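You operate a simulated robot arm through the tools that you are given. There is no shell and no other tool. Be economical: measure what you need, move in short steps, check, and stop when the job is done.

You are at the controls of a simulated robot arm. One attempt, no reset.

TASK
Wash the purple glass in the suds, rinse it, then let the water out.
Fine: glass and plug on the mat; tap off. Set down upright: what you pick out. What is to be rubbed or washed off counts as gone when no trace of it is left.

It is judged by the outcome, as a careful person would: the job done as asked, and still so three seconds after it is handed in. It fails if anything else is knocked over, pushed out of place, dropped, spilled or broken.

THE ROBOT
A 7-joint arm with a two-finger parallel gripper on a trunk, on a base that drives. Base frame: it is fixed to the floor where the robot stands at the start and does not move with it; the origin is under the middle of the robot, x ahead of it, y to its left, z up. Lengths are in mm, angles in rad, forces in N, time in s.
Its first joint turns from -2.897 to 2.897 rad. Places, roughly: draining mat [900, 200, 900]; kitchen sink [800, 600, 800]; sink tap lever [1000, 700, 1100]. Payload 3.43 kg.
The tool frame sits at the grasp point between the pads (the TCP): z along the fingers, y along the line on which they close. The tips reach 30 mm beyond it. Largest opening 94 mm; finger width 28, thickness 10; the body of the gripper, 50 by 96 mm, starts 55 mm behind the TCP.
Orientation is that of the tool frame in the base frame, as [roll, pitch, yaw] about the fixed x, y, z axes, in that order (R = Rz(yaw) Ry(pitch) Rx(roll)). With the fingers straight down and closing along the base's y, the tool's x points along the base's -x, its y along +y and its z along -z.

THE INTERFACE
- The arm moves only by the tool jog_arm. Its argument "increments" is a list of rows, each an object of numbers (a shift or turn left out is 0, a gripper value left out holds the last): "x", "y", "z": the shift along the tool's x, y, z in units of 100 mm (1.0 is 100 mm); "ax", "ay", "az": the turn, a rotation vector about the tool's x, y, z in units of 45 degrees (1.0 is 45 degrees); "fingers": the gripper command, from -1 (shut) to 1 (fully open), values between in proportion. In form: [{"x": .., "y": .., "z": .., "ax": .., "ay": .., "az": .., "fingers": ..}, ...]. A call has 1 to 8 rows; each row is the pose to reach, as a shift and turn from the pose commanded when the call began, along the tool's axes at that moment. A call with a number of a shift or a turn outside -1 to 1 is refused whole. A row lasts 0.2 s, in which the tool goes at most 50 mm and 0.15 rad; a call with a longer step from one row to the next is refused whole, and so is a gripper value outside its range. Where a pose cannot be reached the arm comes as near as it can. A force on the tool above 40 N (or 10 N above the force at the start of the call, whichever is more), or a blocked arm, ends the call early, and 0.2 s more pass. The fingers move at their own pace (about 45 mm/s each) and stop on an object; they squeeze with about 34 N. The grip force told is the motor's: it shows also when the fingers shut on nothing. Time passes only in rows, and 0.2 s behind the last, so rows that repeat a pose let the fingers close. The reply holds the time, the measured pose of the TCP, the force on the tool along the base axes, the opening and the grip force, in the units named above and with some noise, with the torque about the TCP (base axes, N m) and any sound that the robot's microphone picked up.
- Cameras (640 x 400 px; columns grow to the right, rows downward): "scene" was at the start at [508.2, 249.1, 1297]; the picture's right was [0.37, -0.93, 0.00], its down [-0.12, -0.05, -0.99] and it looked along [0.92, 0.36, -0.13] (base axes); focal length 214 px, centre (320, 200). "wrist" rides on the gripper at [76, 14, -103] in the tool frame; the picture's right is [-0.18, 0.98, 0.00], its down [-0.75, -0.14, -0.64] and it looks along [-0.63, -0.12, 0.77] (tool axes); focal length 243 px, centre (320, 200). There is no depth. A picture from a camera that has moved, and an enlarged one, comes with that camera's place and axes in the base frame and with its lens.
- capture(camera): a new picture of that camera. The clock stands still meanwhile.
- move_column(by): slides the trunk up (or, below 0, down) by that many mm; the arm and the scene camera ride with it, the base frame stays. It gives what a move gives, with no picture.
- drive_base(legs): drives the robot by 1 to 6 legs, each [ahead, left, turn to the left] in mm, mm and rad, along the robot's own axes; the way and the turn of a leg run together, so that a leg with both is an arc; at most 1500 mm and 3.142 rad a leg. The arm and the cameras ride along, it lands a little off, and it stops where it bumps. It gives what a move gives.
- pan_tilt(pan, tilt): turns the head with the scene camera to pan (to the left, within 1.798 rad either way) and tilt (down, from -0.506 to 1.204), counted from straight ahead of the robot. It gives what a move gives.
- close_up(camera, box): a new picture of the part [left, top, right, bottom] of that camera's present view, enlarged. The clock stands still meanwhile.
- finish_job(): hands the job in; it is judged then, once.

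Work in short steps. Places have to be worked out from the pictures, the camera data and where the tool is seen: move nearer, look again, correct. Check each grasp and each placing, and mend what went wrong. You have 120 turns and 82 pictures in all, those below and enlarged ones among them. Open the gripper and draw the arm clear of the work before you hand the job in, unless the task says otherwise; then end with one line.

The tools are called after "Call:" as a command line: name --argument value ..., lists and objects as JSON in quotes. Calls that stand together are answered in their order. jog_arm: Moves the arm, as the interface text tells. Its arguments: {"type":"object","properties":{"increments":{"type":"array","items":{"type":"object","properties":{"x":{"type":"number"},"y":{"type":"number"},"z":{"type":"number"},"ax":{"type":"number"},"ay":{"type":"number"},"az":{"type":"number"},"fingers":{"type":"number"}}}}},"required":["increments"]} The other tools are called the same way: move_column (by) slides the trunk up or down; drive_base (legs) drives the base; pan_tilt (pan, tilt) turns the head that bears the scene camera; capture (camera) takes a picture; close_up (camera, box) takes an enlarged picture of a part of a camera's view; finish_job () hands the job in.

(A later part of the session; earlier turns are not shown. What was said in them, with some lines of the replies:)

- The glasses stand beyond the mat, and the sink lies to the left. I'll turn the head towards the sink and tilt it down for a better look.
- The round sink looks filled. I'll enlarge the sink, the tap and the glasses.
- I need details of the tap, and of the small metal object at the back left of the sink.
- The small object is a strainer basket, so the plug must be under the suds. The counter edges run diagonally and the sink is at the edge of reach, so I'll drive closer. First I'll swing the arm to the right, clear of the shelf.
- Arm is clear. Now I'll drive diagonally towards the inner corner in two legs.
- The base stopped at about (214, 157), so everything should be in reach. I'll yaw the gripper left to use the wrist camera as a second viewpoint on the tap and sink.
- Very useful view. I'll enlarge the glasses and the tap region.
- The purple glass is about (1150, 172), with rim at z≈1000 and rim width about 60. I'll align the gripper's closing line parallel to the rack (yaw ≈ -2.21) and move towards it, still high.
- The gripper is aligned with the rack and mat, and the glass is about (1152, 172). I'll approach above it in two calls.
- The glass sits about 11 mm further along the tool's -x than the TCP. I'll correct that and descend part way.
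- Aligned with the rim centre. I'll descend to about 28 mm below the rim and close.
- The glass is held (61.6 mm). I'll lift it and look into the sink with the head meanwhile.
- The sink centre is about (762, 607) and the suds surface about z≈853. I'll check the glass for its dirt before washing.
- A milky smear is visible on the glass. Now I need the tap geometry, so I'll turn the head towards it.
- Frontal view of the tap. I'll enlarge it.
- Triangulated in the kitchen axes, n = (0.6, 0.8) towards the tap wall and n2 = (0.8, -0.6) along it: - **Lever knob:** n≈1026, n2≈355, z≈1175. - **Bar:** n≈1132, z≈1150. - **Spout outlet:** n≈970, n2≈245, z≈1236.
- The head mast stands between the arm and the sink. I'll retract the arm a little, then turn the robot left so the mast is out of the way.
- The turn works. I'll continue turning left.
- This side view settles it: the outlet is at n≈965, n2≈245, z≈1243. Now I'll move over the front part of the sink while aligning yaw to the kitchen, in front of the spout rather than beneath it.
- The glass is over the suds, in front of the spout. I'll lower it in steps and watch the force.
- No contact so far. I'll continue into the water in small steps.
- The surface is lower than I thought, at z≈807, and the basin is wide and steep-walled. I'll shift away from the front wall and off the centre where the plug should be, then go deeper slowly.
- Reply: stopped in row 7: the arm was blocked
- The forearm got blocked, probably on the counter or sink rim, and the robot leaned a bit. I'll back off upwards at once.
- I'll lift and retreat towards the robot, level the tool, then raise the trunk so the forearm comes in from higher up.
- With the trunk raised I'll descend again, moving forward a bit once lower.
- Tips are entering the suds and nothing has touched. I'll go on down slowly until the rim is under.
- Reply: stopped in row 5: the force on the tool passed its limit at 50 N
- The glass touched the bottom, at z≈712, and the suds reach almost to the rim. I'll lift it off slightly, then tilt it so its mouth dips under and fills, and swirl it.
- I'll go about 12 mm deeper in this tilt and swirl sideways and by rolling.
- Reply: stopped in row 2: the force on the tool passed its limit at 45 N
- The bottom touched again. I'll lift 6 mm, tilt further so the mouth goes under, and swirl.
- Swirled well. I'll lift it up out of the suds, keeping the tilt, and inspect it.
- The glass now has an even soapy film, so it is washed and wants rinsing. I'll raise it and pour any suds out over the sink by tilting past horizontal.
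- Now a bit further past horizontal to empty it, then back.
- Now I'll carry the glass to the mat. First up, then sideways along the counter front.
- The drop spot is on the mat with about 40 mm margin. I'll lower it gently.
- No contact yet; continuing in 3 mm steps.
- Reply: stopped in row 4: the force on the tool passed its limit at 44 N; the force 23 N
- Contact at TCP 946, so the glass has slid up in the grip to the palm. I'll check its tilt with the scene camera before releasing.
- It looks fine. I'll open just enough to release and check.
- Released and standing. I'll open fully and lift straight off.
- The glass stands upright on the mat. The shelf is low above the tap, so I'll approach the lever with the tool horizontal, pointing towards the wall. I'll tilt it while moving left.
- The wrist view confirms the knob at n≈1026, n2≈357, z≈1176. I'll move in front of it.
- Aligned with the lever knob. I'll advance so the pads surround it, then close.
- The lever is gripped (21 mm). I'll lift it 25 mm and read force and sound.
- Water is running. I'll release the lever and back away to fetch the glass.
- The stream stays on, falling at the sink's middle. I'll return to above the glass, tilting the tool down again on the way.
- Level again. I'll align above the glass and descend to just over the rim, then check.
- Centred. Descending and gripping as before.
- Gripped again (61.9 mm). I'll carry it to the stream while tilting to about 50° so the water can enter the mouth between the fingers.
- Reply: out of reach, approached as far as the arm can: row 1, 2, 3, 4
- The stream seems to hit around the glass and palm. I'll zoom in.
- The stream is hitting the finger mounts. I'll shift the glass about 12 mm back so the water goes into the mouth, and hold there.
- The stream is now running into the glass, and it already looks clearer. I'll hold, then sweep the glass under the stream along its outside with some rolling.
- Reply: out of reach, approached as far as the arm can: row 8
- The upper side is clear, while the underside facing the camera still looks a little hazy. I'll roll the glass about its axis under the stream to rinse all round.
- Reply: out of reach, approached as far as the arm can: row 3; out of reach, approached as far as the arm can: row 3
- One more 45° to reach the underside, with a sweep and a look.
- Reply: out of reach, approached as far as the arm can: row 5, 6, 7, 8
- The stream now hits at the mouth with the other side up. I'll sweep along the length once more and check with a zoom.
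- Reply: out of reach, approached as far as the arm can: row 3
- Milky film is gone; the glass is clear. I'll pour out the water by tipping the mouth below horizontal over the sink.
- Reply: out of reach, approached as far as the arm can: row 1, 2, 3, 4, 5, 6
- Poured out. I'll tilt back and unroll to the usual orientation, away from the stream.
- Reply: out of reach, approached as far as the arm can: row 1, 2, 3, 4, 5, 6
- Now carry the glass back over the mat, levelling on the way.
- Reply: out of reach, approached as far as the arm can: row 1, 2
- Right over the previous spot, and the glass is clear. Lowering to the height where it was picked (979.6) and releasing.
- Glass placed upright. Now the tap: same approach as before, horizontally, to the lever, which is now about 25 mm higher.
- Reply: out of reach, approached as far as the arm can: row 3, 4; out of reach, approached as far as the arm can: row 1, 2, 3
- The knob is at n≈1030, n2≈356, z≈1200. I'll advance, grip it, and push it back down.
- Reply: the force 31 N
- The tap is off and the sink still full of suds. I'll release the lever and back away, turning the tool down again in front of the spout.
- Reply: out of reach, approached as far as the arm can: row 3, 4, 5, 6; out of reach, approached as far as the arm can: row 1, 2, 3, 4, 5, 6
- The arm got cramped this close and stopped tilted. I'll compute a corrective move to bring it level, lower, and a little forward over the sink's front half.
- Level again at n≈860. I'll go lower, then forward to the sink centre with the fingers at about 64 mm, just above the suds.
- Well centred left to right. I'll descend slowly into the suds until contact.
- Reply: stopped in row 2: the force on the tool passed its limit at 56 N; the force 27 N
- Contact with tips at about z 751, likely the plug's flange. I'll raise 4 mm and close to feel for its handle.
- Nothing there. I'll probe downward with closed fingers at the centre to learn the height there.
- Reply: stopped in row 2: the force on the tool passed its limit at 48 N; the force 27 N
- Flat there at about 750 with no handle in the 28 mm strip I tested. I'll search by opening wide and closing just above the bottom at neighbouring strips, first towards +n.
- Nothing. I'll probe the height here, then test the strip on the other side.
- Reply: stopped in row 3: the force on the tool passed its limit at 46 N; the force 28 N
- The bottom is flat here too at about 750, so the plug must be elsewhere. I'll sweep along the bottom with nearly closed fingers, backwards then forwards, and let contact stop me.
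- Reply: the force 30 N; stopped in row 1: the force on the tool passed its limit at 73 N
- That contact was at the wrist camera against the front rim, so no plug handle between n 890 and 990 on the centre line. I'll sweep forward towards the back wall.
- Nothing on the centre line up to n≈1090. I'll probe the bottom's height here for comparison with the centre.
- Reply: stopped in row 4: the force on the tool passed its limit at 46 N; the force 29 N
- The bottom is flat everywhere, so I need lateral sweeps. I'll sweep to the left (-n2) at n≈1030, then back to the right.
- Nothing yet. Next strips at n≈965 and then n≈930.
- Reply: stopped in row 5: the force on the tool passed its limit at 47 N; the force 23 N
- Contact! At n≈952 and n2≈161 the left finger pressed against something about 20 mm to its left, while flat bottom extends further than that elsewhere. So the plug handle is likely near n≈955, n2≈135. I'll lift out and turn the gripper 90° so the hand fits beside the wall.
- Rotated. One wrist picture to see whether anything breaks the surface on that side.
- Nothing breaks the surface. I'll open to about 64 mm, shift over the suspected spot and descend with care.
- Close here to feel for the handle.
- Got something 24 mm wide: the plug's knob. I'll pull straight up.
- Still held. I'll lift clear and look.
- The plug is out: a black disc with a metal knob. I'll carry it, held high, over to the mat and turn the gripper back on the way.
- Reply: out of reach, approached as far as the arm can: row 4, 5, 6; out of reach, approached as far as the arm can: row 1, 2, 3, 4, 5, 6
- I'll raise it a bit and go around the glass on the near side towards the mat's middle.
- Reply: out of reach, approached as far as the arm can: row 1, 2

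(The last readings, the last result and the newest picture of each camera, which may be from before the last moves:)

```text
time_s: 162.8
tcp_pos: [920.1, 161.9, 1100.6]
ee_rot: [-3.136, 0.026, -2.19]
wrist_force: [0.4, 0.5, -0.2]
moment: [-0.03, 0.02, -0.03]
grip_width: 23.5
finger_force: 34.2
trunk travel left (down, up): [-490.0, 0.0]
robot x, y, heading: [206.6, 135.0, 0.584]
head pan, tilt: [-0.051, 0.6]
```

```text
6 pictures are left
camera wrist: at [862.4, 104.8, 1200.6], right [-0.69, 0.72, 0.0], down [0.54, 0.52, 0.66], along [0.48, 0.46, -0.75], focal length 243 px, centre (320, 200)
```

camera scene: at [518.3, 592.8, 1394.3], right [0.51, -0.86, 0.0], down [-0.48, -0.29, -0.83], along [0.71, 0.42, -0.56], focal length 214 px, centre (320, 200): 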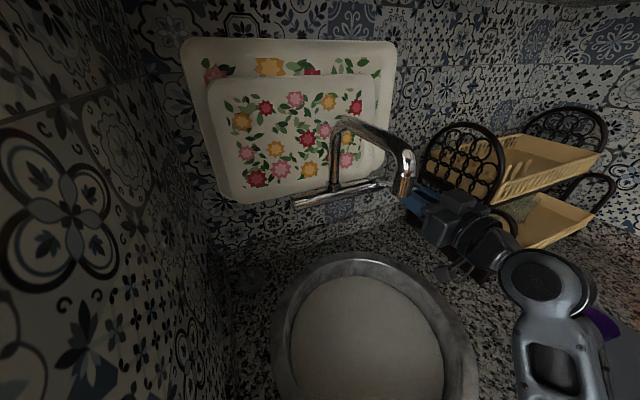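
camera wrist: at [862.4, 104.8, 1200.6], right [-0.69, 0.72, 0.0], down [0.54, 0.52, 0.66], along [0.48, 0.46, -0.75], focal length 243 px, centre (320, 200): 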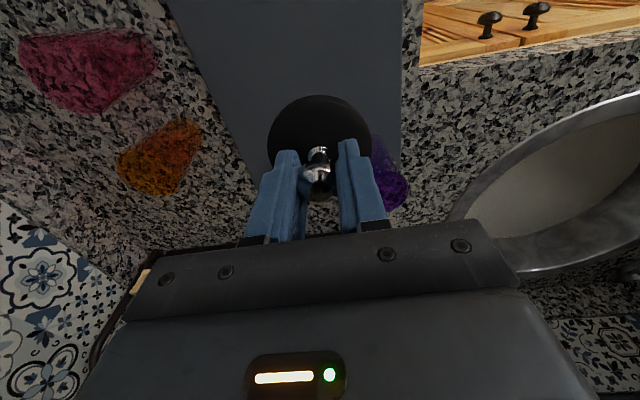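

Good position between the glass and mat edges. I'll shift a bit further from the glass, level the tool, and lower.

Call:
jog_arm --increments '[{"x": 0.2, "y": -0.15, "ay": 0.033}, {"x": 0.2, "y": -0.15, "ay": 0.033, "z": 0.45}, {"x": 0.2, "y": -0.15, "ay": 0.033, "z": 0.9}, {"x": 0.2, "y": -0.15, "ay": 0.033, "z": 1.0}]'

Call:
jog_arm --increments '[{"z": 0.15}, {"z": 0.3}, {"z": 0.36}, {"z": 0.4}, {"z": 0.44}, {"z": 0.48}, {"z": 0.52}, {"z": 0.55}]'

```text
time_s: 163.8
tcp_pos: [923.9, 138.1, 998.3]
ee_rot: [-3.134, 0.0, -2.189]
wrist_force: [1.4, 0.2, -0.9]
moment: [0.01, 0.03, -0.06]
grip_width: 23.5
finger_force: 33.7
trunk travel left (down, up): [-490.0, 0.0]
robot x, y, heading: [213.6, 134.3, 0.582]
head pan, tilt: [-0.051, 0.6]
```

```text
time_s: 165.4
tcp_pos: [925.4, 137.9, 952.3]
ee_rot: [-3.129, 0.005, -2.19]
wrist_force: [-9.4, 0.4, 21.4]
moment: [-0.13, 0.52, 0.05]
grip_width: 23.8
finger_force: 33.4
trunk travel left (down, up): [-490.0, 0.0]
robot x, y, heading: [211.3, 136.9, 0.586]
head pan, tilt: [-0.051, 0.6]
stopped in row 8: the force on the tool passed its limit at 42 N (the readings are from after the stop); the commanded pose is now the measured one
```

Contact: the plug is on the mat. I'll relieve slightly, open, and lift off.

Call:
jog_arm --increments '[{"z": -0.02}, {"z": -0.02, "fingers": -0.2}, {"z": -0.02, "fingers": 0.2}, {"z": -0.02, "fingers": 0.4}, {"z": -0.3}, {"z": -0.7}, {"z": -1.0}]'

Call:
jog_arm --increments '[{"z": -0.45}, {"z": -0.9}]'

Call:
capture --camera "wrist"

Call:
pan_tilt --pan -0.4 --tilt 0.7

Call:
capture --camera "scene"

```text
time_s: 167.0
tcp_pos: [922.3, 136.4, 1052.1]
ee_rot: [-3.13, 0.002, -2.189]
wrist_force: [-1.0, 1.0, -0.4]
moment: [0.01, 0.03, -0.01]
grip_width: 65.6
finger_force: 0.1
trunk travel left (down, up): [-490.0, 0.0]
robot x, y, heading: [209.4, 136.5, 0.589]
head pan, tilt: [-0.051, 0.6]
```

```text
time_s: 167.6
tcp_pos: [923.2, 139.3, 1143.2]
ee_rot: [-3.129, 0.003, -2.19]
wrist_force: [0.7, 0.1, 0.0]
moment: [0.02, -0.01, 0.01]
grip_width: 65.8
finger_force: 0.0
trunk travel left (down, up): [-490.0, 0.0]
robot x, y, heading: [207.0, 135.5, 0.585]
head pan, tilt: [-0.051, 0.6]
```

```text
5 pictures are left
camera wrist: at [866.0, 85.4, 1243.5], right [-0.69, 0.72, -0.01], down [0.54, 0.53, 0.65], along [0.47, 0.44, -0.76], focal length 243 px, centre (320, 200)
```

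wrist: 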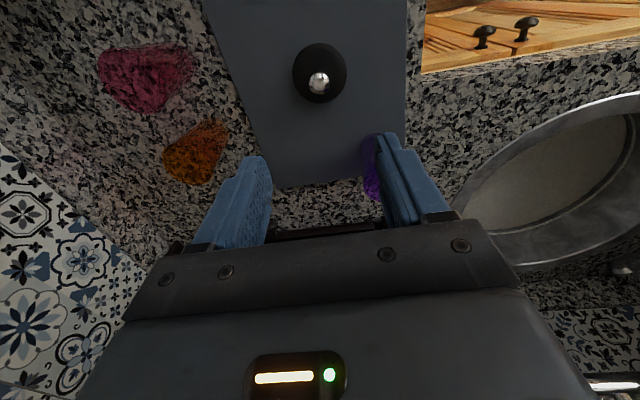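

```text
time_s: 168.5
tcp_pos: [924.1, 139.8, 1142.2]
ee_rot: [-3.13, 0.006, -2.189]
wrist_force: [-1.4, 0.5, 0.4]
moment: [0.01, 0.0, -0.01]
grip_width: 66.0
finger_force: 0.1
trunk travel left (down, up): [-490.0, 0.0]
robot x, y, heading: [213.4, 135.4, 0.584]
head pan, tilt: [-0.4, 0.7]
```

```text
4 pictures are left
camera scene: at [528.0, 563.8, 1385.0], right [0.19, -0.98, 0.0], down [-0.63, -0.12, -0.77], along [0.75, 0.14, -0.64], focal length 214 px, centre (320, 200)
```

scene: 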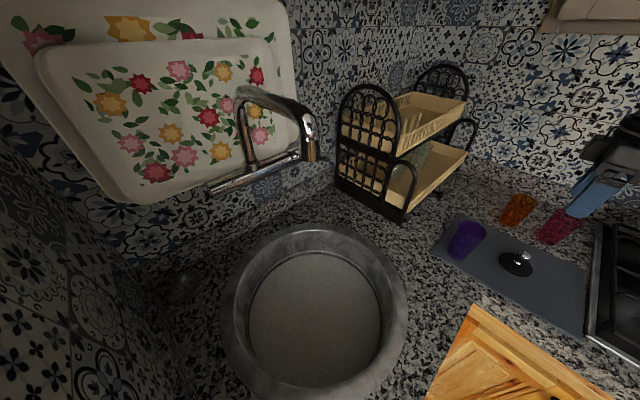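

Both stand on the mat, the tap is off, and the sink is draining. I'll draw the arm up and clear while waiting for the water to run out.

Call:
jog_arm --increments '[{"z": -0.4}, {"z": -0.8}, {"z": -1.0}, {"z": -1.0}, {"z": -1.0}, {"z": -1.0}, {"z": -1.0}, {"z": -1.0}]'

Call:
jog_arm --increments '[{"y": -0.4}, {"y": -0.8}, {"y": -1.0}, {"y": -1.0}, {"y": -1.0}, {"y": -1.0}, {"y": -1.0}, {"y": -1.0}]'

Call:
jog_arm --increments '[{}, {}, {}, {}, {}, {}, {}, {}]'

Call:
jog_arm --increments '[{}, {}, {}, {}, {}, {}, {}, {}]'

Call:
close_up --camera "scene" --box '[420, 180, 560, 300]'

Call:
close_up --camera "scene" --box '[200, 60, 420, 400]'

```text
time_s: 170.3
tcp_pos: [920.9, 137.8, 1240.2]
ee_rot: [-3.13, 0.003, -2.189]
wrist_force: [-0.4, -0.1, 0.3]
moment: [0.02, 0.0, -0.02]
grip_width: 66.1
finger_force: 0.1
trunk travel left (down, up): [-490.0, 0.0]
robot x, y, heading: [209.0, 133.4, 0.589]
head pan, tilt: [-0.4, 0.7]
```

```text
time_s: 172.1
tcp_pos: [1004.0, 80.7, 1243.0]
ee_rot: [-3.129, 0.005, -2.188]
wrist_force: [0.0, 0.0, 0.4]
moment: [-0.04, 0.03, 0.02]
grip_width: 65.7
finger_force: 0.1
trunk travel left (down, up): [-490.0, 0.0]
robot x, y, heading: [213.1, 135.0, 0.585]
head pan, tilt: [-0.4, 0.7]
```

```text
time_s: 173.9
tcp_pos: [1004.3, 81.5, 1241.9]
ee_rot: [-3.129, 0.004, -2.19]
wrist_force: [0.3, 0.7, 0.7]
moment: [-0.02, 0.0, 0.0]
grip_width: 65.8
finger_force: 0.0
trunk travel left (down, up): [-490.0, 0.0]
robot x, y, heading: [211.0, 134.4, 0.589]
head pan, tilt: [-0.4, 0.7]
```

```text
time_s: 175.7
tcp_pos: [1005.6, 80.6, 1241.3]
ee_rot: [-3.129, 0.006, -2.188]
wrist_force: [0.2, -0.5, 0.6]
moment: [-0.02, 0.01, 0.0]
grip_width: 65.7
finger_force: 0.0
trunk travel left (down, up): [-490.0, 0.0]
robot x, y, heading: [210.0, 141.4, 0.588]
head pan, tilt: [-0.4, 0.7]
```

```text
3.33 times, centred on (490, 240) of scene
camera zoom: at [528.1, 563.7, 1385.0], right [0.19, -0.98, 0.0], down [-0.63, -0.12, -0.76], along [0.75, 0.14, -0.64], focal length 715 px, centre (-247, 67)
```

zoom: 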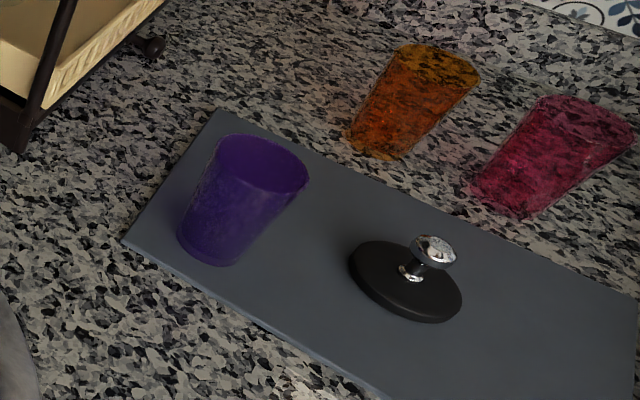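

```text
1.18 times, centred on (310, 230) of scene
camera zoom: at [528.1, 563.7, 1385.0], right [0.19, -0.98, 0.0], down [-0.63, -0.12, -0.76], along [0.75, 0.14, -0.64], focal length 252 px, centre (332, 165)
```

zoom: 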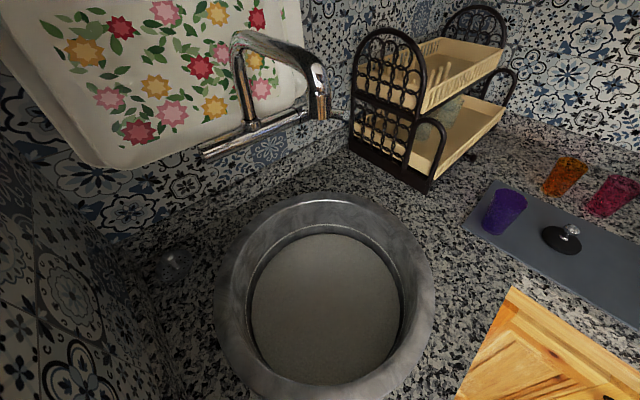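

Glass and plug look right. The sink still holds some water, so I'll wait.

Call:
jog_arm --increments '[{}, {}, {}, {}, {}, {}, {}, {}]'

Call:
jog_arm --increments '[{}, {}, {}, {}, {}, {}, {}, {}]'

Call:
jog_arm --increments '[{}, {}, {}, {}, {}, {}, {}, {}]'

Call:
jog_arm --increments '[{}, {}, {}, {}, {}, {}, {}, {}]'

Call:
jog_arm --increments '[{}, {}, {}, {}, {}, {}, {}, {}]'

Call:
jog_arm --increments '[{}, {}, {}, {}, {}, {}, {}, {}]'

Call:
jog_arm --increments '[{}, {}, {}, {}, {}, {}, {}, {}]'

Call:
jog_arm --increments '[{}, {}, {}, {}, {}, {}, {}, {}]'

Call:
close_up --camera "scene" --box '[200, 60, 420, 400]'

```text
time_s: 177.5
tcp_pos: [1004.9, 80.9, 1242.4]
ee_rot: [-3.129, 0.006, -2.19]
wrist_force: [-0.3, 0.1, -0.2]
moment: [0.01, -0.03, 0.02]
grip_width: 65.9
finger_force: 0.1
trunk travel left (down, up): [-490.0, 0.0]
robot x, y, heading: [208.6, 133.7, 0.586]
head pan, tilt: [-0.4, 0.7]
```

```text
time_s: 179.3
tcp_pos: [1003.7, 80.5, 1242.8]
ee_rot: [-3.13, 0.005, -2.189]
wrist_force: [-0.4, -0.9, 0.2]
moment: [0.0, -0.04, -0.02]
grip_width: 65.9
finger_force: 0.1
trunk travel left (down, up): [-490.0, 0.0]
robot x, y, heading: [212.7, 133.2, 0.582]
head pan, tilt: [-0.4, 0.7]
```

```text
time_s: 181.1
tcp_pos: [1004.6, 81.9, 1243.2]
ee_rot: [-3.129, 0.006, -2.189]
wrist_force: [0.6, -0.6, 0.2]
moment: [-0.01, 0.0, -0.01]
grip_width: 65.7
finger_force: 0.1
trunk travel left (down, up): [-490.0, 0.0]
robot x, y, heading: [209.2, 135.5, 0.586]
head pan, tilt: [-0.4, 0.7]
```

```text
time_s: 182.9
tcp_pos: [1004.7, 81.6, 1241.2]
ee_rot: [-3.132, 0.005, -2.189]
wrist_force: [0.0, -0.6, 0.0]
moment: [-0.02, -0.01, -0.03]
grip_width: 66.1
finger_force: 0.0
trunk travel left (down, up): [-490.0, 0.0]
robot x, y, heading: [210.1, 137.3, 0.584]
head pan, tilt: [-0.4, 0.7]
```

```text
time_s: 184.7
tcp_pos: [1005.1, 81.3, 1241.5]
ee_rot: [-3.129, 0.006, -2.188]
wrist_force: [-0.5, 0.6, 0.2]
moment: [0.01, -0.02, -0.01]
grip_width: 65.8
finger_force: 0.1
trunk travel left (down, up): [-490.0, 0.0]
robot x, y, heading: [209.0, 134.2, 0.588]
head pan, tilt: [-0.4, 0.7]
```

```text
time_s: 186.5
tcp_pos: [1003.6, 80.5, 1242.4]
ee_rot: [-3.129, 0.005, -2.19]
wrist_force: [-0.1, 0.8, -0.2]
moment: [0.02, -0.01, -0.03]
grip_width: 65.9
finger_force: 0.1
trunk travel left (down, up): [-490.0, 0.0]
robot x, y, heading: [211.1, 135.9, 0.587]
head pan, tilt: [-0.4, 0.7]
```

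```text
time_s: 188.3
tcp_pos: [1005.5, 80.9, 1240.8]
ee_rot: [-3.13, 0.006, -2.189]
wrist_force: [-0.4, 0.5, 0.0]
moment: [0.0, -0.02, 0.0]
grip_width: 65.8
finger_force: 0.1
trunk travel left (down, up): [-490.0, 0.0]
robot x, y, heading: [217.8, 135.8, 0.585]
head pan, tilt: [-0.4, 0.7]
```

```text
time_s: 190.1
tcp_pos: [1004.0, 80.7, 1241.8]
ee_rot: [-3.129, 0.005, -2.188]
wrist_force: [-0.3, -0.4, 0.8]
moment: [0.0, 0.01, 0.02]
grip_width: 65.5
finger_force: 0.2
trunk travel left (down, up): [-490.0, 0.0]
robot x, y, heading: [209.4, 137.0, 0.587]
head pan, tilt: [-0.4, 0.7]
```

```text
1.18 times, centred on (310, 230) of scene
camera zoom: at [528.1, 563.7, 1385.0], right [0.19, -0.98, 0.0], down [-0.63, -0.12, -0.76], along [0.75, 0.14, -0.64], focal length 252 px, centre (332, 165)
```

zoom: 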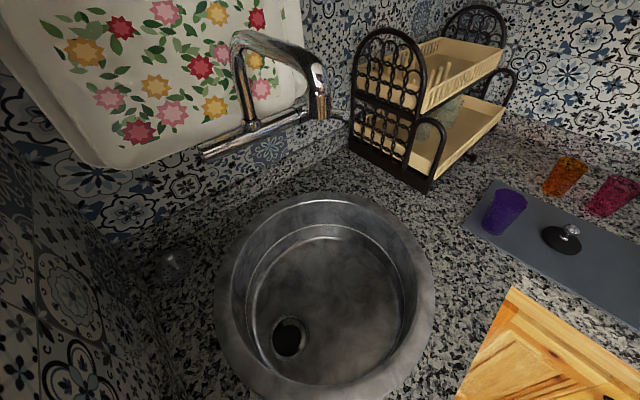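

The sink is empty with the drain open, the tap is off, and the glass and plug are upright on the mat. I'll open the gripper fully and hand in.

Call:
jog_arm --increments '[{"fingers": 1}, {"fingers": 1}, {"fingers": 1}]'

Call:
finish_job

```text
time_s: 190.9
tcp_pos: [1004.6, 81.7, 1241.2]
ee_rot: [-3.129, 0.006, -2.19]
wrist_force: [0.2, -1.1, -0.8]
moment: [-0.01, 0.02, 0.0]
grip_width: 93.9
finger_force: 0.1
trunk travel left (down, up): [-490.0, 0.0]
robot x, y, heading: [210.8, 139.5, 0.584]
head pan, tilt: [-0.4, 0.7]
```

```text
The job is handed in.
```

The purple glass is washed and rinsed, with no film visible; the glass and plug stand upright on the mat, the tap is off and the sink has drained empty.
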